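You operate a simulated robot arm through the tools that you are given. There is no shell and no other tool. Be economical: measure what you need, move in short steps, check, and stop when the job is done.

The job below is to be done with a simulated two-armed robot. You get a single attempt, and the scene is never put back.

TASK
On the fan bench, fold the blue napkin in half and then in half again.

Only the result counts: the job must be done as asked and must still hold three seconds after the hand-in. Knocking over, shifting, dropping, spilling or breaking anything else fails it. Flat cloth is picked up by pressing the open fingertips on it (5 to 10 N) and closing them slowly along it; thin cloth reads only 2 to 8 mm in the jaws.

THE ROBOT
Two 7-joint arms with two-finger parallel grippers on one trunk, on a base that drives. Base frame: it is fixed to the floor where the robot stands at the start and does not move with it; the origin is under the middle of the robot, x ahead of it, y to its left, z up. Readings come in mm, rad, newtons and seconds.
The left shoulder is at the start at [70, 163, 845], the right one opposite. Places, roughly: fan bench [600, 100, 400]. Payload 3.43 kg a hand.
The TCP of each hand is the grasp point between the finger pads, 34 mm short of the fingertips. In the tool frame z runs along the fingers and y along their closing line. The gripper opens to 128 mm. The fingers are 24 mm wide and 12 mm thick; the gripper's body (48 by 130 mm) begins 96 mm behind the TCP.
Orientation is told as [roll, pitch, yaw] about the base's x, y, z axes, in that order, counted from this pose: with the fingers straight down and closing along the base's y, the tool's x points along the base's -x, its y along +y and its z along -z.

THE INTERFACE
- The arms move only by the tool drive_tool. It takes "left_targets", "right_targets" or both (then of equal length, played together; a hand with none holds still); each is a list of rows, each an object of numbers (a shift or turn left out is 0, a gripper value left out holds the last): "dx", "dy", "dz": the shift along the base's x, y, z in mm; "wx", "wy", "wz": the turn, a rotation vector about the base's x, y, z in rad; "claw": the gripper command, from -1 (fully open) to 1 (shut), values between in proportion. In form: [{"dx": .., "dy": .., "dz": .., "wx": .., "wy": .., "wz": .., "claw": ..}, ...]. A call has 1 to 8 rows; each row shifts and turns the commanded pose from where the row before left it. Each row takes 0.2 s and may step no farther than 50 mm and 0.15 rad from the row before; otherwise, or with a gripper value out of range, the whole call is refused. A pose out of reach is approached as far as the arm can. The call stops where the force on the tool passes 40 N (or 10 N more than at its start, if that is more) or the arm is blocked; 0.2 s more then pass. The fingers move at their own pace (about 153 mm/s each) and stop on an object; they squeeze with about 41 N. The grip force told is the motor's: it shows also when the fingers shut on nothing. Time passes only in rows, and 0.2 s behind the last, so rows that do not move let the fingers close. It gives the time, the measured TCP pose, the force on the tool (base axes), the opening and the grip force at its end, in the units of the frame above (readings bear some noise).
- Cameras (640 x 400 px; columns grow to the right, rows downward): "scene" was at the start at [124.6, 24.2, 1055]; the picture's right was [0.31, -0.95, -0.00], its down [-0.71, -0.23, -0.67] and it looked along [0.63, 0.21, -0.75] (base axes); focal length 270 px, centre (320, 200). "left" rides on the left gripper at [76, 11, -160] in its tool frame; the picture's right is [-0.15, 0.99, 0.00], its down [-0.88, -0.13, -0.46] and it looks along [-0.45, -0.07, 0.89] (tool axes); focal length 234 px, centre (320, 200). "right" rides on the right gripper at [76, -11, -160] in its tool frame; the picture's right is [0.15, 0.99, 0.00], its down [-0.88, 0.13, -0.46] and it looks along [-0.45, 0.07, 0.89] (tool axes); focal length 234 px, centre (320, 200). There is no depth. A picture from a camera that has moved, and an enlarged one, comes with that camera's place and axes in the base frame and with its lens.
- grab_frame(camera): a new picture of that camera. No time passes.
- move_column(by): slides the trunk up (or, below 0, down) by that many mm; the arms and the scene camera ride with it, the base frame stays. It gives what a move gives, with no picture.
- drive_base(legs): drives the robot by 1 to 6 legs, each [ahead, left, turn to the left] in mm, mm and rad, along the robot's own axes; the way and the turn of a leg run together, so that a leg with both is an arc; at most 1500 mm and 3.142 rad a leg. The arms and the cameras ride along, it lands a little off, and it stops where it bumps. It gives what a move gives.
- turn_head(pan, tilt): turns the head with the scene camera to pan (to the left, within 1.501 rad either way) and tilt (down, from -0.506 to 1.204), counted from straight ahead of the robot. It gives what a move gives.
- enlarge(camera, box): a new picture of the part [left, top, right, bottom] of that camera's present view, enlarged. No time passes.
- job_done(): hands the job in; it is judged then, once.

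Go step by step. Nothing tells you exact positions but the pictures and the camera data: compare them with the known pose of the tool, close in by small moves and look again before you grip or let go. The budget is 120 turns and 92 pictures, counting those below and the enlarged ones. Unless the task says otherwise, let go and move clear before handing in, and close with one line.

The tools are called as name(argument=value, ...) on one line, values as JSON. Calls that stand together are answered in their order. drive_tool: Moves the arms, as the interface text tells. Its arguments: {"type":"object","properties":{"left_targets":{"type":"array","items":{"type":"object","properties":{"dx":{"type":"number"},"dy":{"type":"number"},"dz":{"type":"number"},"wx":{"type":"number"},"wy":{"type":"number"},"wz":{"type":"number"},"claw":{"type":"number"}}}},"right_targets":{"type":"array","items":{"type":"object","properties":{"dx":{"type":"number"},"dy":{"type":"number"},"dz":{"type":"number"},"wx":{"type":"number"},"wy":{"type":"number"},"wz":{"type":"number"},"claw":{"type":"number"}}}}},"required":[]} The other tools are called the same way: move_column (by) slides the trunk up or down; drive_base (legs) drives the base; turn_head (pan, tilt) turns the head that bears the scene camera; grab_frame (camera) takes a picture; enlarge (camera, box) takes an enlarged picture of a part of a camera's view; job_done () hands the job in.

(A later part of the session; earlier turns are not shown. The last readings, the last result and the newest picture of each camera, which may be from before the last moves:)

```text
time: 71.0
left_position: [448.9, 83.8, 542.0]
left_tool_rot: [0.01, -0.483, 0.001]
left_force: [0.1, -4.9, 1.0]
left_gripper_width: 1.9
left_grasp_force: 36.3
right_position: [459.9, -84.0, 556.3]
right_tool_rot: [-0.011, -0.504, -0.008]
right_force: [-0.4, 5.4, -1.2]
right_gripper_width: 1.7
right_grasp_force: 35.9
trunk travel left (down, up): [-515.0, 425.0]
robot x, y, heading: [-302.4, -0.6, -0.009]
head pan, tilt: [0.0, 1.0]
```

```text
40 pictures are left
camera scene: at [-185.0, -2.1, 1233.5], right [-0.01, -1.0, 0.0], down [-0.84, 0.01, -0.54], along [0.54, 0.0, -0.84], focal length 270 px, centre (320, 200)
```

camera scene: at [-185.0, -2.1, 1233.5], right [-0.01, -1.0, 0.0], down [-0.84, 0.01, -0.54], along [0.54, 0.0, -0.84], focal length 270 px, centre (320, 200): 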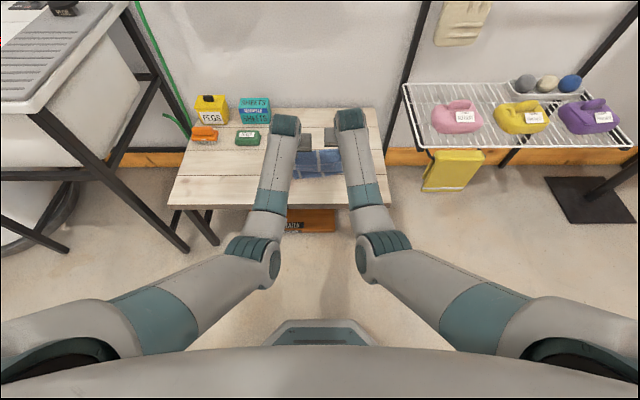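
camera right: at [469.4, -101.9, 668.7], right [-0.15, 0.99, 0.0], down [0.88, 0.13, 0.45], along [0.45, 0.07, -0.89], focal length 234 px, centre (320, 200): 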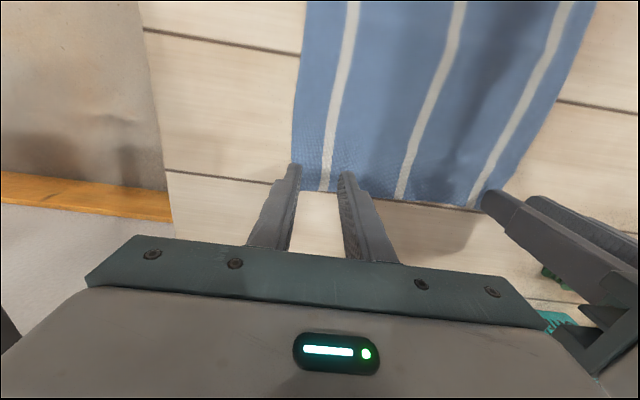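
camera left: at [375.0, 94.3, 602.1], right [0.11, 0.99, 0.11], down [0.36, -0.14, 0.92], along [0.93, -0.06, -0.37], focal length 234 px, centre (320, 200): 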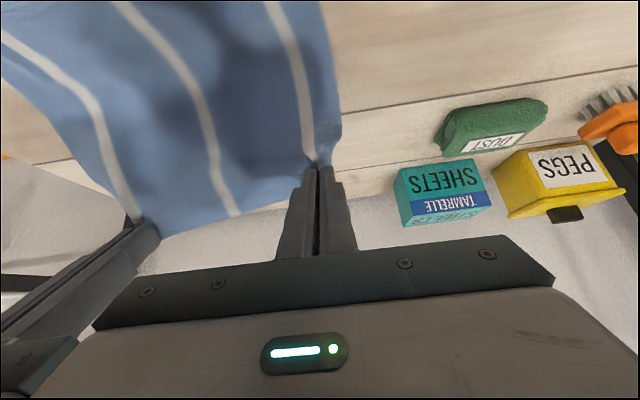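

The base drive is smooth. I'll lower a little, then keep carrying the edge back.

drive_tool(left_targets=[{"dz": -15, "dx": -4, "dy": -1}, {"dz": -15, "dx": -4, "dy": -1}, {"dx": -4}, {}], right_targets=[{"dz": -22, "dx": -4, "dy": 1}, {"dz": -22, "dx": -4, "dy": 1}, {"dx": -4}, {}])

drive_base(legs=[[-35, 0, 0]])

drive_tool(left_targets=[{"dz": -12}, {"dz": -12}, {"dz": -6}, {}], right_targets=[{"dz": -12}, {"dz": -12}, {"dz": -6}, {}])

enlarge(camera="scene", box=[240, 90, 420, 210])

grab_frame(camera="left")

```text
time: 72.0
left_position: [438.4, 81.0, 512.3]
left_tool_rot: [0.01, -0.483, 0.002]
left_force: [-0.6, -0.3, 0.1]
left_gripper_width: 1.6
left_grasp_force: 36.2
right_position: [450.2, -84.8, 511.9]
right_tool_rot: [-0.015, -0.505, -0.008]
right_force: [0.4, 0.3, -0.3]
right_gripper_width: 1.5
right_grasp_force: 36.6
trunk travel left (down, up): [-515.0, 425.0]
robot x, y, heading: [-301.9, 0.1, -0.009]
head pan, tilt: [0.0, 1.0]
```

```text
time: 72.9
left_position: [401.6, 81.1, 513.4]
left_tool_rot: [0.008, -0.486, 0.002]
left_force: [-0.3, -0.2, 0.5]
left_gripper_width: 1.4
left_grasp_force: 36.9
right_position: [413.6, -83.0, 513.0]
right_tool_rot: [-0.014, -0.506, -0.009]
right_force: [0.4, -0.1, -0.3]
right_gripper_width: 1.8
right_grasp_force: 35.9
trunk travel left (down, up): [-515.0, 425.0]
robot x, y, heading: [-339.5, -4.2, -0.007]
head pan, tilt: [0.0, 1.0]
```

```text
time: 73.9
left_position: [404.3, 81.9, 481.1]
left_tool_rot: [0.009, -0.484, 0.002]
left_force: [0.4, -0.8, -0.2]
left_gripper_width: 1.7
left_grasp_force: 37.4
right_position: [415.3, -83.7, 481.5]
right_tool_rot: [-0.015, -0.504, -0.01]
right_force: [0.2, 0.7, 0.5]
right_gripper_width: 1.7
right_grasp_force: 36.2
trunk travel left (down, up): [-515.0, 425.0]
robot x, y, heading: [-336.1, -4.8, -0.009]
head pan, tilt: [0.0, 1.0]
```

```text
3.33 times, centred on (330, 150) of scene
camera zoom: at [-218.0, -1.9, 1233.3], right [-0.01, -1.0, 0.0], down [-0.84, 0.01, -0.54], along [0.54, 0.0, -0.84], focal length 901 px, centre (287, 367)
```

zoom: 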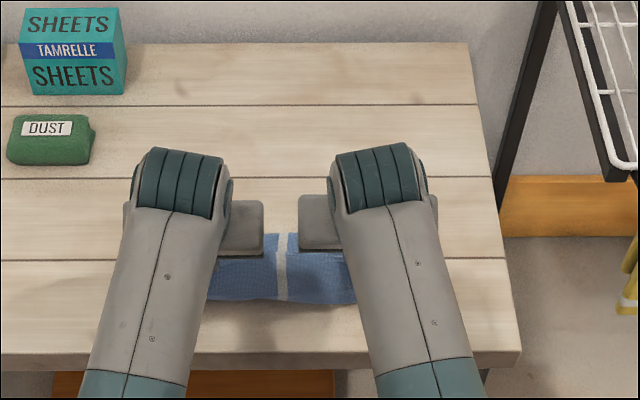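

```text
38 pictures are left
camera left: at [262.2, 91.2, 589.5], right [0.12, 0.99, 0.08], down [0.57, -0.13, 0.81], along [0.81, -0.06, -0.58], focal length 234 px, centre (320, 200)
```

left: 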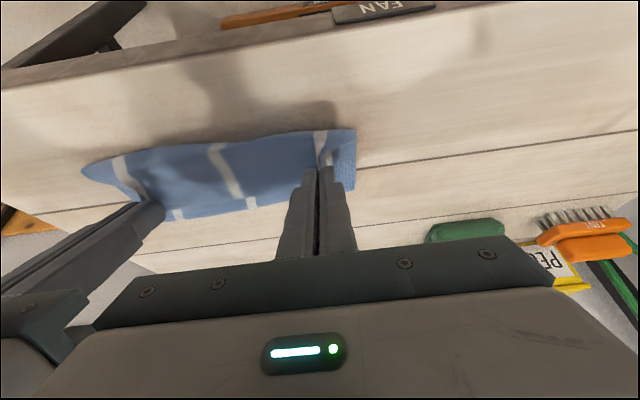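

The edge is nearly over. I'll lower and ease back until the upper layer is just taut.

drive_tool(left_targets=[{"dz": -6, "dx": -5}, {"dz": -6, "dx": -6}, {"dz": -6, "dx": -5}, {}], right_targets=[{"dz": -6, "dx": -7}, {"dz": -6, "dx": -7}, {"dz": -6, "dx": -7}, {}])

enlarge(camera="left", box=[120, 80, 440, 280])

enlarge(camera="right", box=[200, 80, 520, 280])

```text
time: 74.9
left_position: [388.6, 83.6, 465.6]
left_tool_rot: [0.009, -0.487, 0.0]
left_force: [1.4, -14.9, 0.8]
left_gripper_width: 1.7
left_grasp_force: 37.0
right_position: [400.9, -90.1, 472.2]
right_tool_rot: [-0.018, -0.519, -0.009]
right_force: [-1.2, 15.8, -0.1]
right_gripper_width: 1.8
right_grasp_force: 36.2
trunk travel left (down, up): [-515.0, 425.0]
robot x, y, heading: [-340.0, -3.8, -0.008]
head pan, tilt: [0.0, 1.0]
```

```text
2.00 times, centred on (280, 180) of left
camera zoom: at [247.5, 91.8, 572.5], right [0.12, 0.99, 0.08], down [0.57, -0.13, 0.81], along [0.82, -0.06, -0.58], focal length 468 px, centre (400, 240)
```

zoom: 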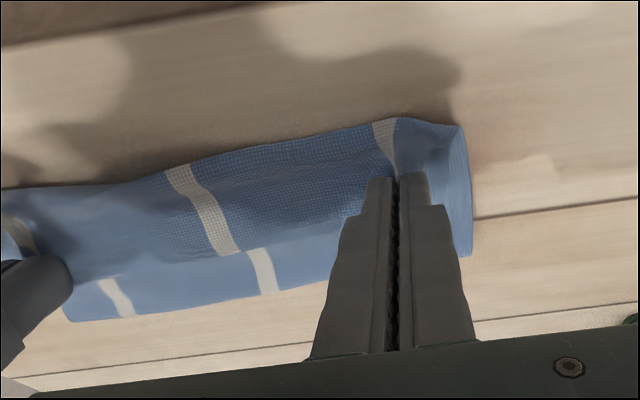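

```text
2.00 times, centred on (360, 180) of right
camera zoom: at [256.4, -98.3, 573.3], right [-0.11, 0.99, -0.09], down [0.54, 0.13, 0.83], along [0.83, 0.04, -0.55], focal length 468 px, centre (240, 240)
```

zoom: 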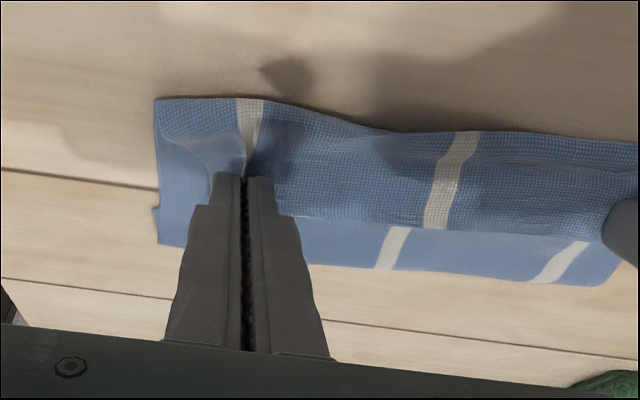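

A strip about 45 mm wide along the edge has rolled under all the way across, because the fingers gripped a 24 mm-deep patch. I'll unfold again and re-grip with only about 8 mm of finger over the edge, so it can turn over. First, the reverse carry.

drive_tool(left_targets=[{"dx": 6, "dz": 12, "dy": -2}, {"dx": 6, "dz": 15, "dy": -2}, {"dx": 4, "dz": 18}, {}], right_targets=[{"dx": 6, "dz": 10, "dy": 2}, {"dx": 6, "dz": 13, "dy": 2}, {"dx": 4, "dz": 16}, {}])

drive_base(legs=[[50, 0, 0]])

drive_tool(left_targets=[{"dz": 12}, {"dz": 12}, {}], right_targets=[{"dz": 12}, {"dz": 12}, {}])

drive_base(legs=[[85, 0, 0]])

```text
time: 75.9
left_position: [402.2, 78.4, 508.3]
left_tool_rot: [0.01, -0.481, 0.003]
left_force: [0.1, -1.3, -0.7]
left_gripper_width: 1.9
left_grasp_force: 36.2
right_position: [409.5, -88.8, 500.5]
right_tool_rot: [-0.023, -0.504, -0.008]
right_force: [0.1, 0.0, -0.4]
right_gripper_width: 1.8
right_grasp_force: 36.6
trunk travel left (down, up): [-515.0, 425.0]
robot x, y, heading: [-337.7, 1.1, -0.006]
head pan, tilt: [0.0, 1.0]
```

```text
time: 76.8
left_position: [454.6, 76.3, 507.4]
left_tool_rot: [0.008, -0.482, 0.002]
left_force: [-0.3, 0.1, -0.9]
left_gripper_width: 1.4
left_grasp_force: 36.7
right_position: [462.9, -88.8, 501.9]
right_tool_rot: [-0.023, -0.504, -0.011]
right_force: [0.8, 0.7, 0.1]
right_gripper_width: 1.7
right_grasp_force: 36.6
trunk travel left (down, up): [-515.0, 425.0]
robot x, y, heading: [-287.6, -1.7, -0.01]
head pan, tilt: [0.0, 1.0]
```

```text
time: 77.6
left_position: [454.4, 78.1, 533.2]
left_tool_rot: [0.012, -0.483, 0.001]
left_force: [0.4, -8.9, -0.2]
left_gripper_width: 1.7
left_grasp_force: 36.1
right_position: [461.7, -92.1, 526.2]
right_tool_rot: [-0.027, -0.503, -0.008]
right_force: [-0.2, 8.9, 0.0]
right_gripper_width: 1.7
right_grasp_force: 36.0
trunk travel left (down, up): [-515.0, 425.0]
robot x, y, heading: [-285.3, -3.5, -0.008]
head pan, tilt: [0.0, 1.0]
```

```text
time: 78.7
left_position: [539.8, 77.2, 531.3]
left_tool_rot: [0.011, -0.483, 0.002]
left_force: [0.7, -8.4, -0.8]
left_gripper_width: 1.8
left_grasp_force: 36.5
right_position: [546.9, -93.3, 525.9]
right_tool_rot: [-0.027, -0.507, -0.012]
right_force: [-0.4, 9.0, -0.4]
right_gripper_width: 1.8
right_grasp_force: 36.6
trunk travel left (down, up): [-515.0, 425.0]
robot x, y, heading: [-200.5, -3.1, -0.011]
head pan, tilt: [0.0, 1.0]
```

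move_column(by=-40)

drive_tool(left_targets=[{"dx": 3, "dz": 4, "wy": 0.069}, {"dx": 3, "dz": 0, "wy": 0.069}, {"dx": 3, "dz": -4, "wy": 0.069}, {"dx": 3, "dz": -4, "wy": 0.069}, {"dx": 3, "dz": -6, "wy": 0.069}, {"dx": 3, "dz": -6, "wy": 0.069}, {"dx": 3, "dz": -6, "wy": 0.069}, {}], right_targets=[{"dx": 3, "dz": 4, "dy": 2, "wy": 0.072}, {"dx": 3, "dz": 0, "dy": 2, "wy": 0.072}, {"dx": 3, "dz": -2, "dy": 2, "wy": 0.072}, {"dx": 3, "dz": -4, "dy": 2, "wy": 0.072}, {"dx": 3, "dz": -4, "dy": 2, "wy": 0.072}, {"dx": 3, "dz": -6, "dy": 2, "wy": 0.072}, {"dx": 3, "dz": -6, "wy": 0.072}, {}])

grab_frame(camera="scene")

```text
time: 79.5
left_position: [540.7, 77.3, 494.1]
left_tool_rot: [0.011, -0.487, 0.0]
left_force: [1.0, -10.5, -1.1]
left_gripper_width: 1.6
left_grasp_force: 36.4
right_position: [547.8, -93.9, 487.3]
right_tool_rot: [-0.028, -0.508, -0.013]
right_force: [-0.9, 11.6, 0.4]
right_gripper_width: 1.7
right_grasp_force: 36.7
trunk travel left (down, up): [-475.0, 465.0]
robot x, y, heading: [-203.0, 1.2, -0.008]
head pan, tilt: [0.0, 1.0]
```

```text
time: 81.3
left_position: [559.6, 78.3, 472.4]
left_tool_rot: [0.01, -0.003, 0.003]
left_force: [-0.4, 0.2, 0.0]
left_gripper_width: 1.7
left_grasp_force: 36.3
right_position: [558.7, -83.4, 473.5]
right_tool_rot: [-0.031, -0.002, -0.011]
right_force: [-0.2, 0.1, 0.0]
right_gripper_width: 1.5
right_grasp_force: 36.8
right hand out of reach, approached as far as the arm can: row 7
trunk travel left (down, up): [-475.0, 465.0]
robot x, y, heading: [-206.2, 0.8, -0.008]
head pan, tilt: [0.0, 1.0]
```

```text
35 pictures are left
camera scene: at [-83.0, -3.1, 1193.3], right [-0.01, -1.0, 0.0], down [-0.84, 0.01, -0.54], along [0.54, 0.0, -0.84], focal length 270 px, centre (320, 200)
```

scene: 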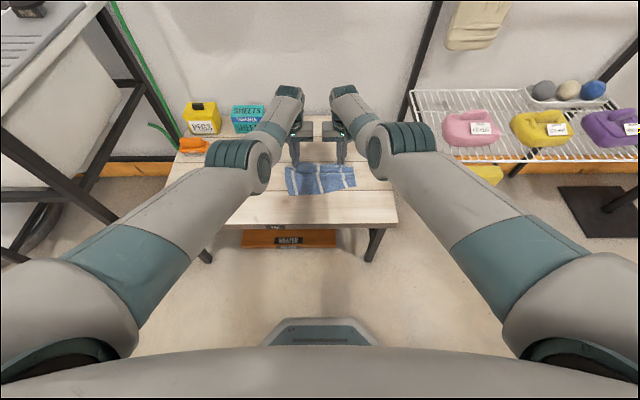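

The cloth looks bunched, so I'll look closer before letting go.

enlarge(camera="scene", box=[260, 120, 380, 220])

enlarge(camera="left", box=[120, 0, 440, 240])

enlarge(camera="right", box=[200, 0, 520, 240])

```text
4.00 times, centred on (320, 170) of scene
camera zoom: at [-83.0, -3.1, 1193.3], right [-0.01, -1.0, 0.0], down [-0.84, 0.01, -0.54], along [0.54, 0.0, -0.84], focal length 1081 px, centre (320, 320)
```

zoom: 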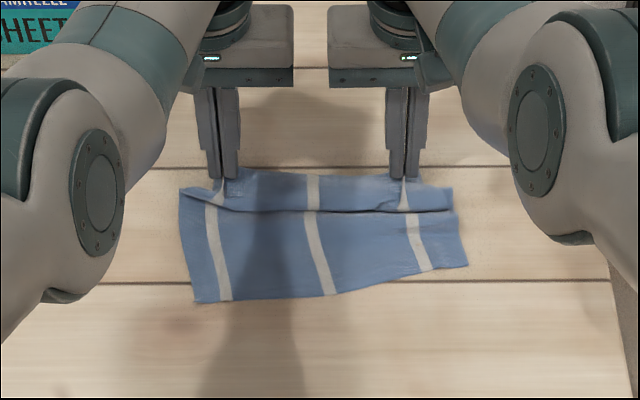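

```text
1.67 times, centred on (280, 120) of left
camera zoom: at [483.9, 87.4, 633.3], right [0.14, 0.99, 0.01], down [0.88, -0.13, 0.46], along [0.45, -0.06, -0.89], focal length 390 px, centre (387, 333)
```

zoom: 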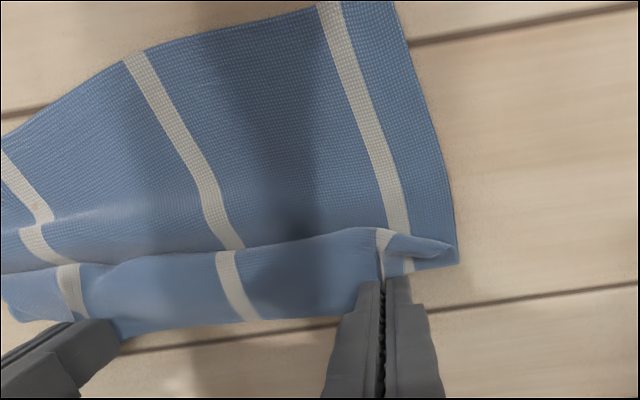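

```text
1.67 times, centred on (360, 120) of right
camera zoom: at [482.8, -89.9, 632.9], right [-0.14, 0.99, -0.03], down [0.88, 0.14, 0.45], along [0.45, 0.03, -0.89], focal length 390 px, centre (253, 333)
```

zoom: 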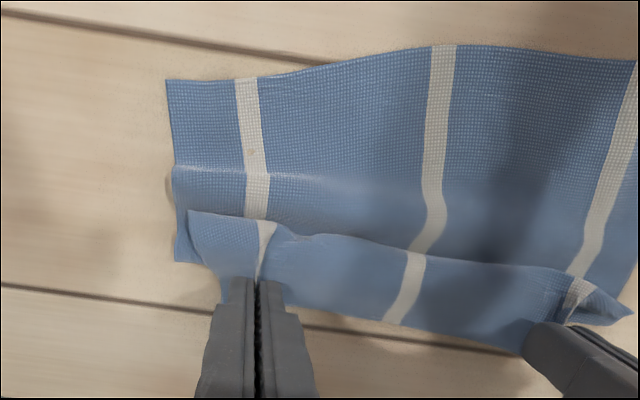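

The whole napkin slid forward and is partly doubled, but both hands still hold the far edge. I'll lift and pull it forward with the base to straighten it.

drive_tool(left_targets=[{"dz": 15, "dx": -5}, {"dz": 20, "dx": -5}, {"dz": 20}, {}], right_targets=[{"dz": 15, "dx": -5}, {"dz": 20, "dx": -5}, {"dz": 20}, {}])

drive_base(legs=[[60, 0, 0]])

enlarge(camera="scene", box=[240, 110, 400, 230])

```text
time: 82.3
left_position: [549.8, 76.4, 526.7]
left_tool_rot: [0.011, -0.004, 0.001]
left_force: [0.5, -0.3, -0.1]
left_gripper_width: 1.9
left_grasp_force: 36.1
right_position: [548.1, -83.1, 526.8]
right_tool_rot: [-0.032, -0.001, -0.009]
right_force: [-0.1, -0.8, -0.1]
right_gripper_width: 1.5
right_grasp_force: 36.6
trunk travel left (down, up): [-475.0, 465.0]
robot x, y, heading: [-201.3, -0.2, -0.008]
head pan, tilt: [0.0, 1.0]
```

```text
time: 83.3
left_position: [610.7, 76.4, 525.0]
left_tool_rot: [0.013, -0.001, -0.001]
left_force: [0.0, -0.3, 0.0]
left_gripper_width: 1.6
left_grasp_force: 36.5
right_position: [609.3, -83.5, 526.9]
right_tool_rot: [-0.03, -0.002, -0.01]
right_force: [0.5, 0.4, 0.6]
right_gripper_width: 1.4
right_grasp_force: 36.7
trunk travel left (down, up): [-475.0, 465.0]
robot x, y, heading: [-140.7, -1.3, -0.006]
head pan, tilt: [0.0, 1.0]
```

```text
3.33 times, centred on (320, 170) of scene
camera zoom: at [-21.8, -3.9, 1193.1], right [-0.01, -1.0, 0.0], down [-0.84, 0.01, -0.54], along [0.54, -0.01, -0.84], focal length 901 px, centre (320, 300)
```

zoom: 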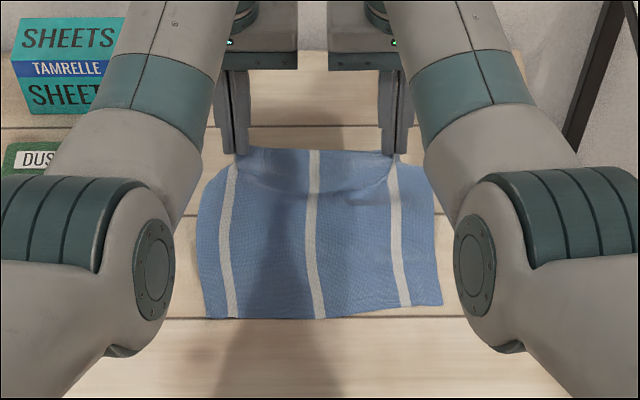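

It's straightening nicely. I'll lower and drive forward a bit more to lay it flat.

drive_tool(left_targets=[{"dz": -15}, {"dz": -15}, {}], right_targets=[{"dz": -15}, {"dz": -15}, {}])

drive_base(legs=[[40, 0, 0]])

drive_tool(left_targets=[{"dz": -15}, {"dz": -15}, {}], right_targets=[{"dz": -15}, {"dz": -15}, {}])

drive_base(legs=[[22, 0, 0]])

enlarge(camera="scene", box=[240, 130, 400, 250])

```text
time: 84.1
left_position: [609.2, 75.5, 497.4]
left_tool_rot: [0.011, -0.004, 0.001]
left_force: [-0.1, 1.3, -0.7]
left_gripper_width: 1.7
left_grasp_force: 35.7
right_position: [608.5, -85.4, 496.7]
right_tool_rot: [-0.032, -0.001, -0.01]
right_force: [0.4, -0.3, -0.4]
right_gripper_width: 1.6
right_grasp_force: 37.1
trunk travel left (down, up): [-475.0, 465.0]
robot x, y, heading: [-144.4, -3.7, -0.006]
head pan, tilt: [0.0, 1.0]
```

```text
time: 85.0
left_position: [649.2, 74.9, 496.5]
left_tool_rot: [0.011, 0.0, 0.0]
left_force: [0.4, -0.1, -0.1]
left_gripper_width: 1.6
left_grasp_force: 36.5
right_position: [649.0, -86.8, 493.9]
right_tool_rot: [-0.031, -0.002, -0.013]
right_force: [0.4, -0.2, -0.6]
right_gripper_width: 1.8
right_grasp_force: 36.9
trunk travel left (down, up): [-475.0, 465.0]
robot x, y, heading: [-102.5, -2.8, -0.013]
head pan, tilt: [0.0, 1.0]
```

```text
time: 85.8
left_position: [650.5, 74.1, 467.0]
left_tool_rot: [0.009, -0.003, 0.0]
left_force: [-0.3, -0.9, -0.2]
left_gripper_width: 1.5
left_grasp_force: 36.7
right_position: [647.5, -86.4, 466.2]
right_tool_rot: [-0.032, -0.003, -0.012]
right_force: [0.4, 1.0, -0.1]
right_gripper_width: 1.9
right_grasp_force: 36.4
trunk travel left (down, up): [-475.0, 465.0]
robot x, y, heading: [-103.3, -3.2, -0.009]
head pan, tilt: [0.0, 1.0]
```

```text
time: 86.6
left_position: [671.6, 74.8, 464.9]
left_tool_rot: [0.011, -0.002, 0.001]
left_force: [-0.1, -0.7, -0.8]
left_gripper_width: 1.7
left_grasp_force: 36.9
right_position: [669.2, -85.9, 465.1]
right_tool_rot: [-0.031, -0.001, -0.01]
right_force: [-0.1, 0.3, -0.4]
right_gripper_width: 1.5
right_grasp_force: 36.7
trunk travel left (down, up): [-475.0, 465.0]
robot x, y, heading: [-80.3, -2.3, -0.01]
head pan, tilt: [0.0, 1.0]
```

```text
3.33 times, centred on (320, 190) of scene
camera zoom: at [39.3, -4.5, 1193.1], right [-0.01, -1.0, 0.0], down [-0.84, 0.01, -0.54], along [0.54, -0.01, -0.84], focal length 901 px, centre (320, 233)
```

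zoom: 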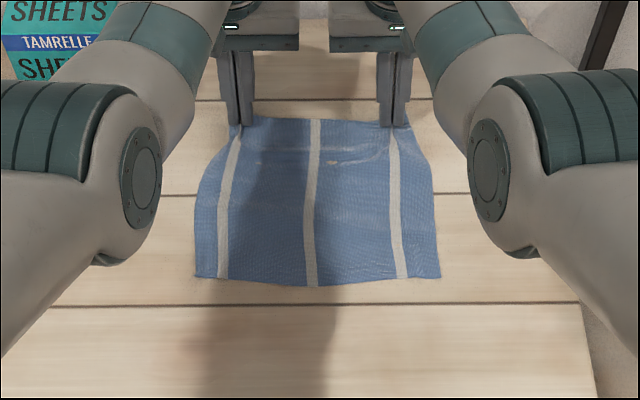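

It's flat again, spanning x ≈ 480–686. I'll touch down, spread the corners and release.

drive_tool(left_targets=[{"dz": -8, "wx": -0.01}, {"dy": 2.2, "claw": 0.92}, {"dy": 2.2, "claw": 0.84}, {"dy": 2.2, "claw": 0.76}, {"dy": 2.2, "claw": 0.68}, {"dy": 2.2, "claw": 0.6}, {"dy": 2.2, "claw": 0.5}, {}], right_targets=[{"dz": -8, "wx": 0.03}, {"dy": -2.2, "claw": 0.92}, {"dy": -2.2, "claw": 0.84}, {"dy": -2.2, "claw": 0.76}, {"dy": -2.2, "claw": 0.68}, {"dy": -2.2, "claw": 0.6}, {"dy": -2.2, "claw": 0.5}, {}])

drive_tool(left_targets=[{"dz": 20}, {"dz": 20}, {"dz": 20}, {}], right_targets=[{"dz": 20}, {"dz": 20}, {"dz": 20}, {}])

grab_frame(camera="left")

grab_frame(camera="right")

```text
time: 88.4
left_position: [671.9, 88.9, 459.9]
left_tool_rot: [0.002, -0.001, 0.002]
left_force: [0.1, -0.2, 0.0]
left_gripper_width: 32.2
left_grasp_force: 0.0
right_position: [669.4, -99.9, 458.7]
right_tool_rot: [-0.001, -0.002, -0.009]
right_force: [0.3, -0.2, -0.3]
right_gripper_width: 32.2
right_grasp_force: 0.0
trunk travel left (down, up): [-475.0, 465.0]
robot x, y, heading: [-82.0, -5.0, -0.012]
head pan, tilt: [0.0, 1.0]
```

```text
time: 89.4
left_position: [671.1, 88.1, 517.7]
left_tool_rot: [0.001, -0.002, 0.0]
left_force: [0.5, -0.5, 0.2]
left_gripper_width: 32.0
left_grasp_force: 0.0
right_position: [670.9, -100.9, 519.7]
right_tool_rot: [0.0, -0.002, -0.01]
right_force: [-0.3, 0.3, 0.0]
right_gripper_width: 31.8
right_grasp_force: 0.0
trunk travel left (down, up): [-475.0, 465.0]
robot x, y, heading: [-80.2, -3.5, -0.008]
head pan, tilt: [0.0, 1.0]
```

```text
29 pictures are left
camera left: at [595.1, 99.4, 679.5], right [0.15, 0.99, 0.0], down [0.88, -0.13, 0.46], along [0.45, -0.07, -0.89], focal length 234 px, centre (320, 200)
```

left: 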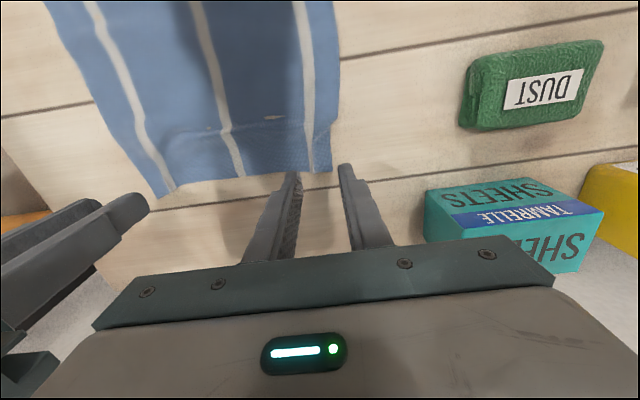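

```text
28 pictures are left
camera right: at [593.7, -111.6, 679.2], right [-0.14, 0.99, 0.0], down [0.88, 0.12, 0.46], along [0.45, 0.06, -0.89], focal length 234 px, centre (320, 200)
```

right: 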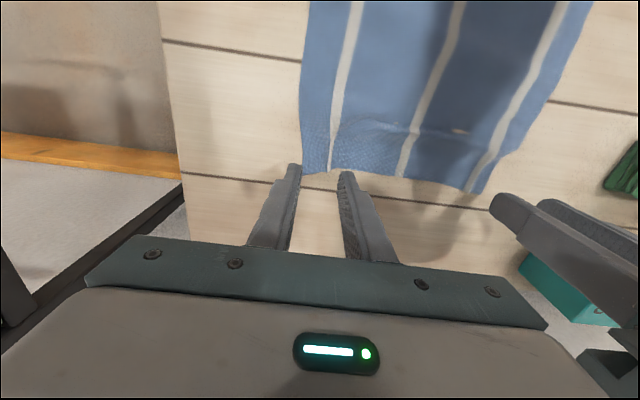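

The napkin is flat, with far corners at about (692, 100) and (692, −120). I'll move the base up slightly and place the fingers so only about 8 mm overlaps the edge.

drive_base(legs=[[40, 0, 0]])

```text
time: 90.3
left_position: [711.7, 88.5, 516.8]
left_tool_rot: [0.002, 0.0, 0.001]
left_force: [0.1, 1.0, -0.1]
left_gripper_width: 32.2
left_grasp_force: 0.1
right_position: [711.0, -99.9, 519.0]
right_tool_rot: [-0.002, 0.001, -0.011]
right_force: [-0.1, -0.6, -0.7]
right_gripper_width: 32.0
right_grasp_force: 0.0
trunk travel left (down, up): [-475.0, 465.0]
robot x, y, heading: [-41.3, -3.2, -0.011]
head pan, tilt: [0.0, 1.0]
```

drive_tool(left_targets=[{"dx": -8, "dy": -7, "dz": -15, "claw": 0.62}, {"dx": -8, "dy": -7, "dz": -15}, {"dz": -10}, {}], right_targets=[{"dx": -8, "dy": 3, "dz": -15, "claw": 0.62}, {"dx": -7, "dy": 3, "dz": -15}, {"dz": -10}, {}])

enlarge(camera="left", box=[200, 80, 440, 230])

enlarge(camera="right", box=[200, 80, 440, 230])

```text
time: 91.3
left_position: [696.8, 73.6, 479.6]
left_tool_rot: [0.0, -0.005, 0.001]
left_force: [-0.3, 0.3, -0.2]
left_gripper_width: 24.1
left_grasp_force: 0.0
right_position: [695.3, -94.4, 478.1]
right_tool_rot: [0.0, -0.003, -0.01]
right_force: [-0.3, 0.3, 0.6]
right_gripper_width: 24.1
right_grasp_force: 0.1
trunk travel left (down, up): [-475.0, 465.0]
robot x, y, heading: [-41.0, -4.6, -0.009]
head pan, tilt: [0.0, 1.0]
```

```text
2.67 times, centred on (320, 155) of left
camera zoom: at [620.1, 85.0, 640.0], right [0.15, 0.99, 0.0], down [0.88, -0.13, 0.46], along [0.45, -0.07, -0.89], focal length 624 px, centre (320, 320)
```

zoom: 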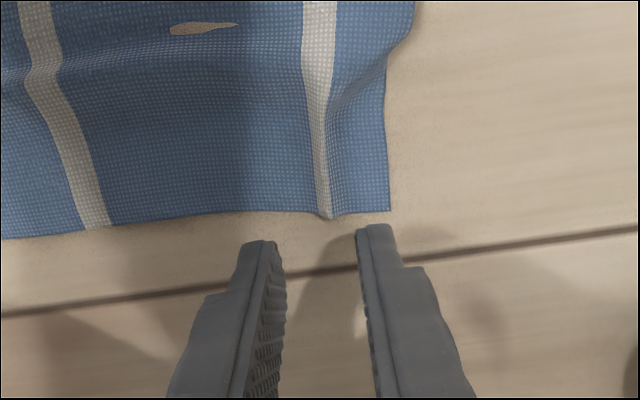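

```text
2.67 times, centred on (320, 155) of right
camera zoom: at [619.0, -106.0, 638.7], right [-0.14, 0.99, 0.0], down [0.88, 0.12, 0.46], along [0.45, 0.06, -0.89], focal length 624 px, centre (320, 320)
```

zoom: 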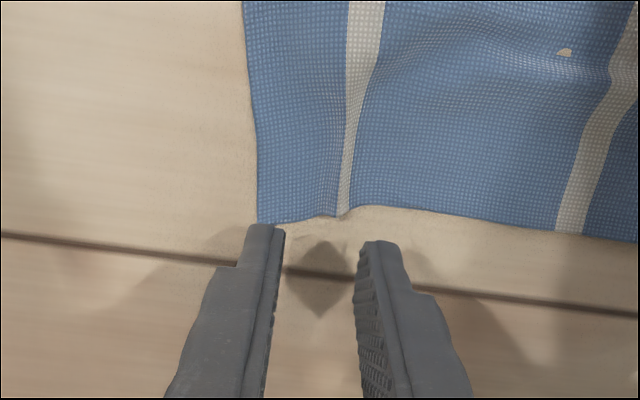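

The overlap is too small, so I'll shift in slightly and go down to contact.

drive_tool(left_targets=[{"dx": -7, "dz": -10}, {"dz": -10}, {"dz": -3}, {}], right_targets=[{"dx": -6, "dz": -10}, {"dz": -10}, {"dz": -1.5}, {}])

```text
time: 92.3
left_position: [689.0, 74.6, 455.5]
left_tool_rot: [0.001, -0.002, 0.002]
left_force: [-0.5, -0.4, 0.4]
left_gripper_width: 24.3
left_grasp_force: 0.1
right_position: [691.2, -95.1, 457.6]
right_tool_rot: [-0.001, 0.0, -0.012]
right_force: [0.0, 0.1, 0.4]
right_gripper_width: 24.0
right_grasp_force: 0.2
trunk travel left (down, up): [-475.0, 465.0]
robot x, y, heading: [-36.2, -2.2, -0.002]
head pan, tilt: [0.0, 1.0]
```

drive_tool(left_targets=[{"dz": -1.0}, {}], right_targets=[{"dz": -2}, {}])

```text
time: 92.9
left_position: [688.6, 74.9, 455.5]
left_tool_rot: [0.002, -0.001, 0.0]
left_force: [-0.8, 0.1, 0.9]
left_gripper_width: 24.4
left_grasp_force: 0.1
right_position: [690.1, -95.4, 456.3]
right_tool_rot: [-0.002, -0.002, -0.011]
right_force: [-0.5, -0.1, -0.2]
right_gripper_width: 24.5
right_grasp_force: 0.1
trunk travel left (down, up): [-475.0, 465.0]
robot x, y, heading: [-40.0, -1.6, -0.01]
head pan, tilt: [0.0, 1.0]
```

drive_tool(left_targets=[{"dz": -1.0}, {}], right_targets=[{"dz": -1.2}, {}])

```text
time: 93.5
left_position: [688.6, 74.3, 455.3]
left_tool_rot: [0.0, -0.002, -0.001]
left_force: [1.4, -1.0, 3.0]
left_gripper_width: 24.2
left_grasp_force: 0.0
right_position: [689.9, -93.5, 455.2]
right_tool_rot: [-0.001, -0.003, -0.01]
right_force: [-0.1, 0.1, 1.9]
right_gripper_width: 24.2
right_grasp_force: 0.0
trunk travel left (down, up): [-475.0, 465.0]
robot x, y, heading: [-41.0, -7.1, -0.007]
head pan, tilt: [0.0, 1.0]
```

Contact on both. I'll press a bit more and close slowly.

drive_tool(left_targets=[{"dz": -0.4}, {"dy": -1, "claw": 0.68}, {"dy": -1, "claw": 0.74}, {"dy": -1, "claw": 0.8}, {"dy": -1, "claw": 0.86}, {"dy": -1, "claw": 0.92}, {"dy": -1, "claw": 1.0}, {}], right_targets=[{"dz": -0.5}, {"dy": 1, "claw": 0.68}, {"dy": 1, "claw": 0.74}, {"dy": 1, "claw": 0.8}, {"dy": 1, "claw": 0.86}, {"dy": 1, "claw": 0.92}, {"dy": 1, "claw": 1.0}, {}])

enlarge(camera="left", box=[200, 80, 440, 230])

enlarge(camera="right", box=[200, 80, 440, 230])

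```text
time: 95.3
left_position: [689.1, 70.0, 454.8]
left_tool_rot: [0.003, -0.004, 0.0]
left_force: [1.2, 5.3, 18.6]
left_gripper_width: 1.3
left_grasp_force: 36.6
right_position: [689.1, -87.0, 455.8]
right_tool_rot: [-0.002, -0.003, -0.01]
right_force: [0.2, 0.6, -0.2]
right_gripper_width: 1.6
right_grasp_force: 36.3
trunk travel left (down, up): [-475.0, 465.0]
robot x, y, heading: [-41.5, -3.3, -0.011]
head pan, tilt: [0.0, 1.0]
```

```text
2.67 times, centred on (320, 155) of left
camera zoom: at [611.8, 80.3, 615.8], right [0.15, 0.99, 0.0], down [0.88, -0.13, 0.46], along [0.46, -0.07, -0.89], focal length 624 px, centre (320, 320)
```

zoom: 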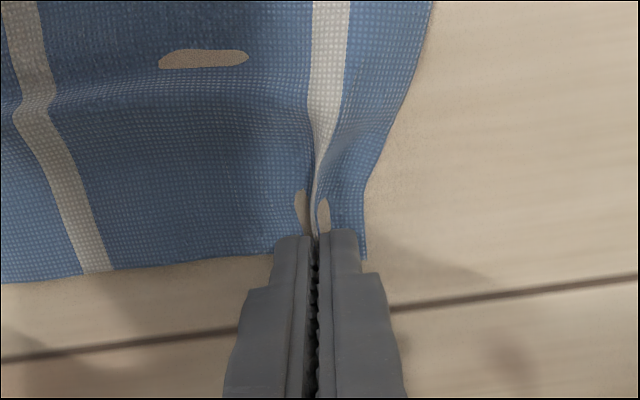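

```text
2.67 times, centred on (320, 155) of right
camera zoom: at [612.0, -98.8, 615.4], right [-0.14, 0.99, 0.0], down [0.88, 0.12, 0.46], along [0.46, 0.06, -0.89], focal length 624 px, centre (320, 320)
```

zoom: 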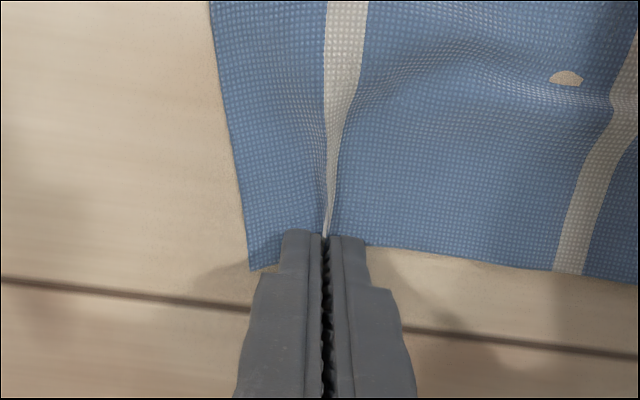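

Both corners are held by only about 9 mm of edge. Now I'll fold toward the near edge, with the arms lifting and pitching slightly and the base carrying.

drive_tool(left_targets=[{"dz": 8, "dx": -2, "wy": -0.04}, {"dz": 8, "dx": -2, "wy": -0.04}, {"dz": 8, "dx": -3, "wy": -0.04}, {"dz": 9, "dx": -3, "wy": -0.05}, {"dz": 9, "dx": -3, "wy": -0.05}, {"dz": 9, "dx": -3, "wy": -0.05}, {"dz": 9, "dx": -3, "wy": -0.05}, {}], right_targets=[{"dz": 8, "dx": -2, "wy": -0.04}, {"dz": 8, "dx": -2, "wy": -0.04}, {"dz": 8, "dx": -3, "wy": -0.04}, {"dz": 9, "dx": -3, "wy": -0.05}, {"dz": 9, "dx": -3, "wy": -0.05}, {"dz": 9, "dx": -3, "wy": -0.05}, {"dz": 9, "dx": -3, "wy": -0.05}, {}])

drive_base(legs=[[-30, 0, 0]])

drive_tool(left_targets=[{"dz": 10}, {"dz": 10}, {}], right_targets=[{"dz": 10}, {"dz": 10}, {}])

drive_base(legs=[[-65, 0, 0]])

enlarge(camera="scene", box=[240, 120, 400, 240])

```text
time: 97.1
left_position: [669.1, 69.2, 512.3]
left_tool_rot: [0.002, -0.321, 0.0]
left_force: [0.3, 0.2, -0.3]
left_gripper_width: 1.5
left_grasp_force: 36.9
right_position: [669.2, -89.0, 516.1]
right_tool_rot: [0.001, -0.321, -0.012]
right_force: [-1.2, -0.2, -0.4]
right_gripper_width: 1.8
right_grasp_force: 36.4
trunk travel left (down, up): [-475.0, 465.0]
robot x, y, heading: [-44.9, -2.1, -0.009]
head pan, tilt: [0.0, 1.0]
```

```text
time: 97.9
left_position: [638.7, 68.7, 513.7]
left_tool_rot: [0.0, -0.324, 0.002]
left_force: [0.1, 0.7, 0.8]
left_gripper_width: 1.6
left_grasp_force: 36.5
right_position: [638.8, -88.9, 515.6]
right_tool_rot: [0.001, -0.325, -0.012]
right_force: [-0.2, -0.1, 0.6]
right_gripper_width: 1.6
right_grasp_force: 36.6
trunk travel left (down, up): [-475.0, 465.0]
robot x, y, heading: [-71.0, -4.0, -0.011]
head pan, tilt: [0.0, 1.0]
```

```text
time: 98.7
left_position: [640.0, 69.3, 534.2]
left_tool_rot: [0.001, -0.323, 0.0]
left_force: [-0.3, 1.4, -0.4]
left_gripper_width: 1.7
left_grasp_force: 36.2
right_position: [642.1, -89.1, 534.6]
right_tool_rot: [0.001, -0.322, -0.011]
right_force: [-0.6, -0.9, -0.5]
right_gripper_width: 1.5
right_grasp_force: 35.9
trunk travel left (down, up): [-475.0, 465.0]
robot x, y, heading: [-76.8, -2.6, -0.001]
head pan, tilt: [0.0, 1.0]
```

```text
time: 99.7
left_position: [573.6, 68.9, 534.9]
left_tool_rot: [0.0, -0.323, 0.002]
left_force: [-1.1, -0.7, 0.3]
left_gripper_width: 1.8
left_grasp_force: 36.5
right_position: [573.3, -88.6, 535.3]
right_tool_rot: [0.004, -0.323, -0.01]
right_force: [-0.3, -0.9, 0.3]
right_gripper_width: 1.6
right_grasp_force: 36.5
trunk travel left (down, up): [-475.0, 465.0]
robot x, y, heading: [-136.9, -3.7, -0.006]
head pan, tilt: [0.0, 1.0]
```

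```text
3.33 times, centred on (320, 180) of scene
camera zoom: at [-18.9, -3.9, 1193.5], right [-0.01, -1.0, 0.0], down [-0.84, 0.01, -0.54], along [0.54, 0.0, -0.84], focal length 901 px, centre (320, 267)
```

zoom: 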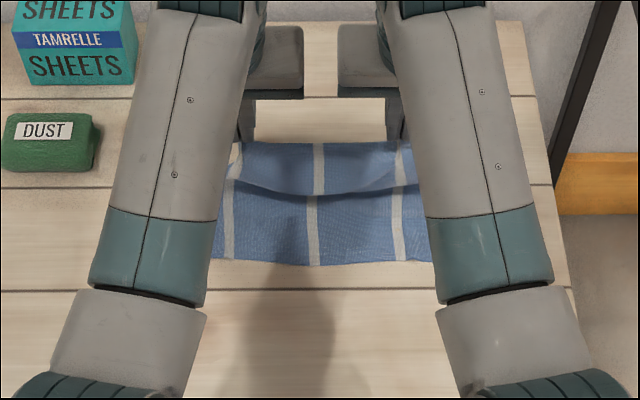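

Halfway over, and the near edge hasn't moved (x ≈ 484). I'll carry on.

drive_base(legs=[[-45, 0, 0]])

drive_tool(left_targets=[{"dz": -12, "dx": -1}, {"dz": -13, "dx": -1}, {}], right_targets=[{"dz": -12, "dx": -1}, {"dz": -13, "dx": -1}, {}])

drive_base(legs=[[-35, 0, 0]])

drive_tool(left_targets=[{"dz": -12, "dx": -1}, {"dz": -13, "dx": -1}, {}], right_targets=[{"dz": -12, "dx": -1}, {"dz": -13, "dx": -1}, {}])

grab_frame(camera="left")

```text
time: 100.6
left_position: [528.6, 70.5, 535.8]
left_tool_rot: [0.0, -0.325, 0.001]
left_force: [-0.4, 0.0, 0.1]
left_gripper_width: 1.6
left_grasp_force: 36.8
right_position: [528.9, -88.4, 535.6]
right_tool_rot: [0.004, -0.324, -0.011]
right_force: [-0.1, 0.0, 0.2]
right_gripper_width: 1.7
right_grasp_force: 36.7
trunk travel left (down, up): [-475.0, 465.0]
robot x, y, heading: [-180.8, 0.6, -0.011]
head pan, tilt: [0.0, 1.0]
```

```text
time: 101.4
left_position: [528.0, 70.3, 508.7]
left_tool_rot: [0.0, -0.323, 0.001]
left_force: [0.6, -1.3, 0.4]
left_gripper_width: 1.4
left_grasp_force: 35.7
right_position: [525.9, -88.8, 510.0]
right_tool_rot: [0.003, -0.321, -0.011]
right_force: [-0.2, -0.6, -0.4]
right_gripper_width: 1.4
right_grasp_force: 36.4
trunk travel left (down, up): [-475.0, 465.0]
robot x, y, heading: [-181.6, -3.9, -0.009]
head pan, tilt: [0.0, 1.0]
```

```text
time: 102.3
left_position: [493.9, 70.5, 510.0]
left_tool_rot: [0.001, -0.324, 0.0]
left_force: [-0.7, -0.5, 0.1]
left_gripper_width: 1.9
left_grasp_force: 36.5
right_position: [491.8, -88.8, 510.8]
right_tool_rot: [0.003, -0.324, -0.009]
right_force: [-0.1, 0.5, -0.5]
right_gripper_width: 1.6
right_grasp_force: 36.4
trunk travel left (down, up): [-475.0, 465.0]
robot x, y, heading: [-220.4, -3.7, -0.008]
head pan, tilt: [0.0, 1.0]
```

```text
time: 103.1
left_position: [492.3, 70.1, 485.4]
left_tool_rot: [0.002, -0.324, 0.0]
left_force: [0.3, 0.2, 0.0]
left_gripper_width: 1.7
left_grasp_force: 36.0
right_position: [491.1, -89.1, 483.5]
right_tool_rot: [0.002, -0.323, -0.013]
right_force: [-0.4, -0.4, 0.3]
right_gripper_width: 1.1
right_grasp_force: 36.2
trunk travel left (down, up): [-475.0, 465.0]
robot x, y, heading: [-219.1, -1.1, -0.008]
head pan, tilt: [0.0, 1.0]
```

```text
22 pictures are left
camera left: at [369.1, 80.5, 613.7], right [0.14, 0.99, 0.05], down [0.69, -0.13, 0.71], along [0.71, -0.07, -0.7], focal length 234 px, centre (320, 200)
```

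left: 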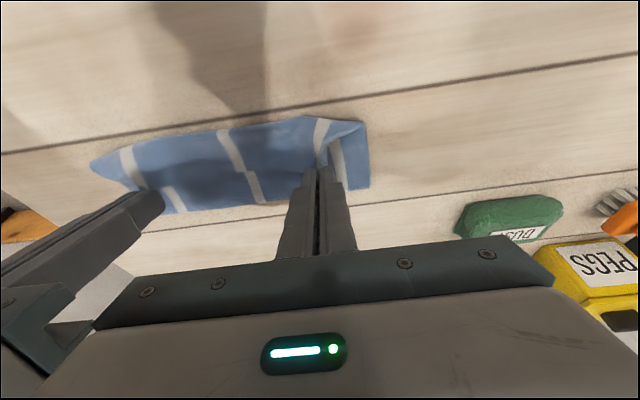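

The upper sheet is over, with a slack loop. I'll lower nearly to the surface and draw it back until it's straight.

drive_tool(left_targets=[{"dz": -8, "dx": -3}, {"dz": -8, "dx": -3}, {"dz": -5}, {}], right_targets=[{"dz": -8, "dx": -3}, {"dz": -8, "dx": -3}, {"dz": -4}, {}])

drive_base(legs=[[-14, 0, 0]])

enlarge(camera="left", box=[80, 80, 400, 280])

```text
time: 104.1
left_position: [485.1, 70.8, 464.7]
left_tool_rot: [0.0, -0.322, 0.001]
left_force: [-0.2, 0.3, 0.9]
left_gripper_width: 1.6
left_grasp_force: 36.7
right_position: [484.1, -88.8, 464.9]
right_tool_rot: [0.003, -0.321, -0.009]
right_force: [-0.4, 0.2, -0.1]
right_gripper_width: 1.5
right_grasp_force: 36.5
trunk travel left (down, up): [-475.0, 465.0]
robot x, y, heading: [-216.3, -3.1, -0.009]
head pan, tilt: [0.0, 1.0]
```

```text
time: 104.8
left_position: [470.0, 69.7, 464.1]
left_tool_rot: [0.001, -0.324, 0.001]
left_force: [0.9, -0.6, 0.4]
left_gripper_width: 1.8
left_grasp_force: 36.4
right_position: [470.1, -89.6, 465.9]
right_tool_rot: [0.005, -0.323, -0.01]
right_force: [0.0, 0.2, 0.1]
right_gripper_width: 1.8
right_grasp_force: 36.4
trunk travel left (down, up): [-475.0, 465.0]
robot x, y, heading: [-231.1, -1.0, -0.01]
head pan, tilt: [0.0, 1.0]
```

```text
2.00 times, centred on (240, 180) of left
camera zoom: at [347.9, 81.0, 593.0], right [0.14, 0.99, 0.05], down [0.69, -0.13, 0.71], along [0.71, -0.07, -0.7], focal length 468 px, centre (480, 240)
```

zoom: 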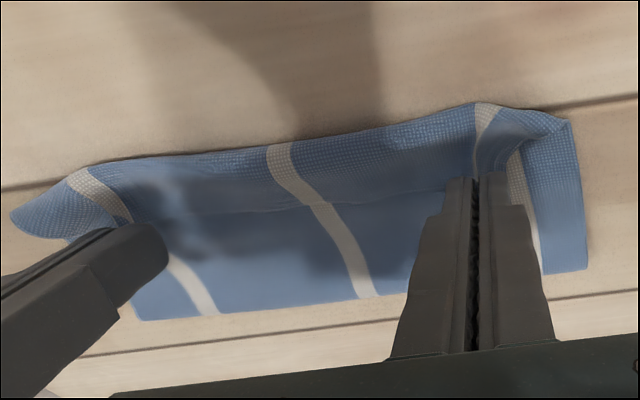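

There's still a rolled strip in front of the grip. I'll check from above to see where the lower layer's near edge sits.

enlarge(camera="scene", box=[270, 120, 370, 195])

```text
5.33 times, centred on (320, 158) of scene
camera zoom: at [-111.5, -3.1, 1193.4], right [-0.01, -1.0, 0.0], down [-0.84, 0.01, -0.54], along [0.54, 0.0, -0.84], focal length 1442 px, centre (320, 427)
```

zoom: 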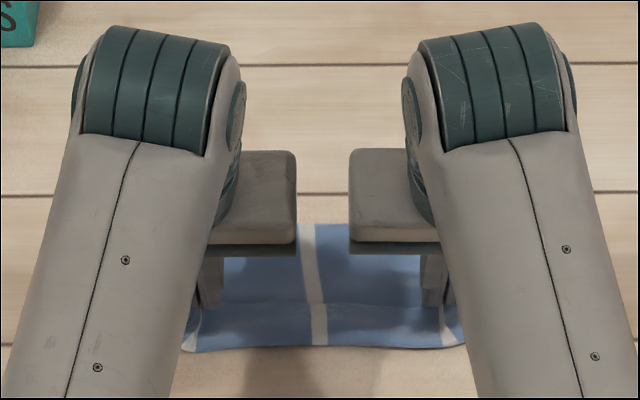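

The footprint is now x 447–553, about half the napkin. To tell whether the near strip is a rolled loop or the lower layer, I'll lift slightly and look.

drive_tool(left_targets=[{"dz": 15}, {"dz": 15}, {}], right_targets=[{"dz": 15}, {"dz": 15}, {}])

enlarge(camera="left", box=[60, 80, 400, 290])

```text
time: 105.6
left_position: [471.7, 69.7, 493.5]
left_tool_rot: [0.0, -0.322, 0.0]
left_force: [-0.4, 0.3, -0.7]
left_gripper_width: 1.8
left_grasp_force: 36.2
right_position: [470.9, -89.2, 494.9]
right_tool_rot: [0.0, -0.323, -0.011]
right_force: [0.8, -0.6, -0.2]
right_gripper_width: 1.5
right_grasp_force: 35.9
trunk travel left (down, up): [-475.0, 465.0]
robot x, y, heading: [-229.4, -1.9, -0.009]
head pan, tilt: [0.0, 1.0]
```

```text
1.88 times, centred on (230, 185) of left
camera zoom: at [348.2, 80.2, 622.2], right [0.14, 0.99, 0.05], down [0.69, -0.13, 0.71], along [0.71, -0.07, -0.7], focal length 441 px, centre (489, 228)
```

zoom: 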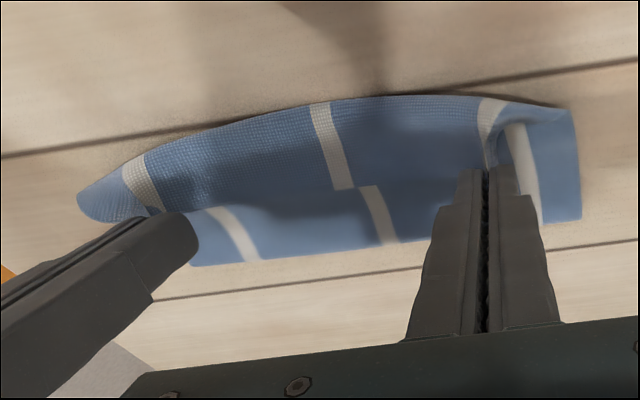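

That confirms it: the upper sheet hangs as a loop, because I carried it back while it was still too high and it peeled up the lower half. I'll carry it forward again to re-lay the lower half, then come down on a 45° diagonal.

drive_tool(left_targets=[{"dz": 12}, {"dz": 13}, {}], right_targets=[{"dz": 12}, {"dz": 12}, {}])

drive_base(legs=[[70, 0, 0]])

drive_tool(left_targets=[{"dz": 9}, {"dz": 9}, {}], right_targets=[{"dz": 9}, {"dz": 9}, {}])

drive_base(legs=[[55, 0, 0]])

enlarge(camera="scene", box=[240, 120, 400, 240])

```text
time: 106.4
left_position: [469.7, 69.1, 519.2]
left_tool_rot: [0.001, -0.324, 0.002]
left_force: [-0.7, 0.4, -0.1]
left_gripper_width: 1.7
left_grasp_force: 36.7
right_position: [471.5, -88.6, 520.6]
right_tool_rot: [0.002, -0.322, -0.01]
right_force: [0.2, 0.0, -0.4]
right_gripper_width: 1.5
right_grasp_force: 36.1
trunk travel left (down, up): [-475.0, 465.0]
robot x, y, heading: [-231.0, -0.7, -0.006]
head pan, tilt: [0.0, 1.0]
```

```text
time: 107.5
left_position: [542.3, 68.4, 518.5]
left_tool_rot: [0.001, -0.321, 0.002]
left_force: [0.4, 0.0, -0.6]
left_gripper_width: 1.6
left_grasp_force: 37.0
right_position: [541.4, -89.2, 518.0]
right_tool_rot: [0.002, -0.321, -0.012]
right_force: [0.3, -0.5, 0.0]
right_gripper_width: 1.6
right_grasp_force: 36.8
trunk travel left (down, up): [-475.0, 465.0]
robot x, y, heading: [-160.4, -0.8, -0.015]
head pan, tilt: [0.0, 1.0]
```

```text
time: 108.2
left_position: [543.0, 68.6, 535.9]
left_tool_rot: [-0.001, -0.323, -0.002]
left_force: [-0.5, -0.6, -1.2]
left_gripper_width: 1.8
left_grasp_force: 35.9
right_position: [540.9, -90.3, 536.9]
right_tool_rot: [0.004, -0.323, -0.013]
right_force: [-0.6, 0.3, 0.5]
right_gripper_width: 1.5
right_grasp_force: 36.5
trunk travel left (down, up): [-475.0, 465.0]
robot x, y, heading: [-159.2, 0.9, -0.007]
head pan, tilt: [0.0, 1.0]
```

```text
time: 109.2
left_position: [597.6, 68.8, 535.1]
left_tool_rot: [0.001, -0.321, 0.001]
left_force: [0.2, 0.1, 0.7]
left_gripper_width: 1.6
left_grasp_force: 36.6
right_position: [596.6, -89.4, 535.3]
right_tool_rot: [0.004, -0.32, -0.01]
right_force: [1.0, 0.4, 0.3]
right_gripper_width: 1.7
right_grasp_force: 36.3
trunk travel left (down, up): [-475.0, 465.0]
robot x, y, heading: [-103.0, -2.4, -0.011]
head pan, tilt: [0.0, 1.0]
```

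```text
3.33 times, centred on (320, 180) of scene
camera zoom: at [16.8, -4.3, 1193.1], right [-0.01, -1.0, 0.0], down [-0.84, 0.01, -0.54], along [0.54, 0.0, -0.84], focal length 901 px, centre (320, 267)
```

zoom: 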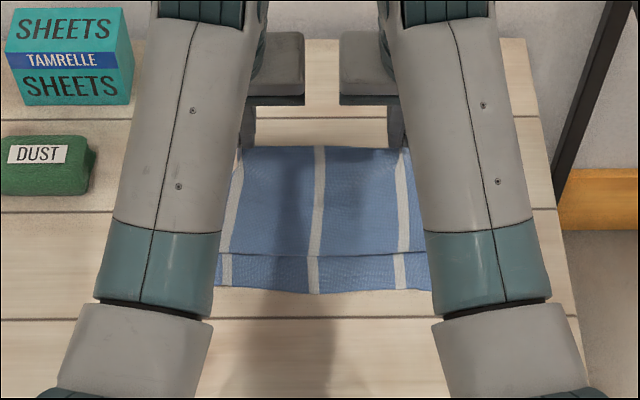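

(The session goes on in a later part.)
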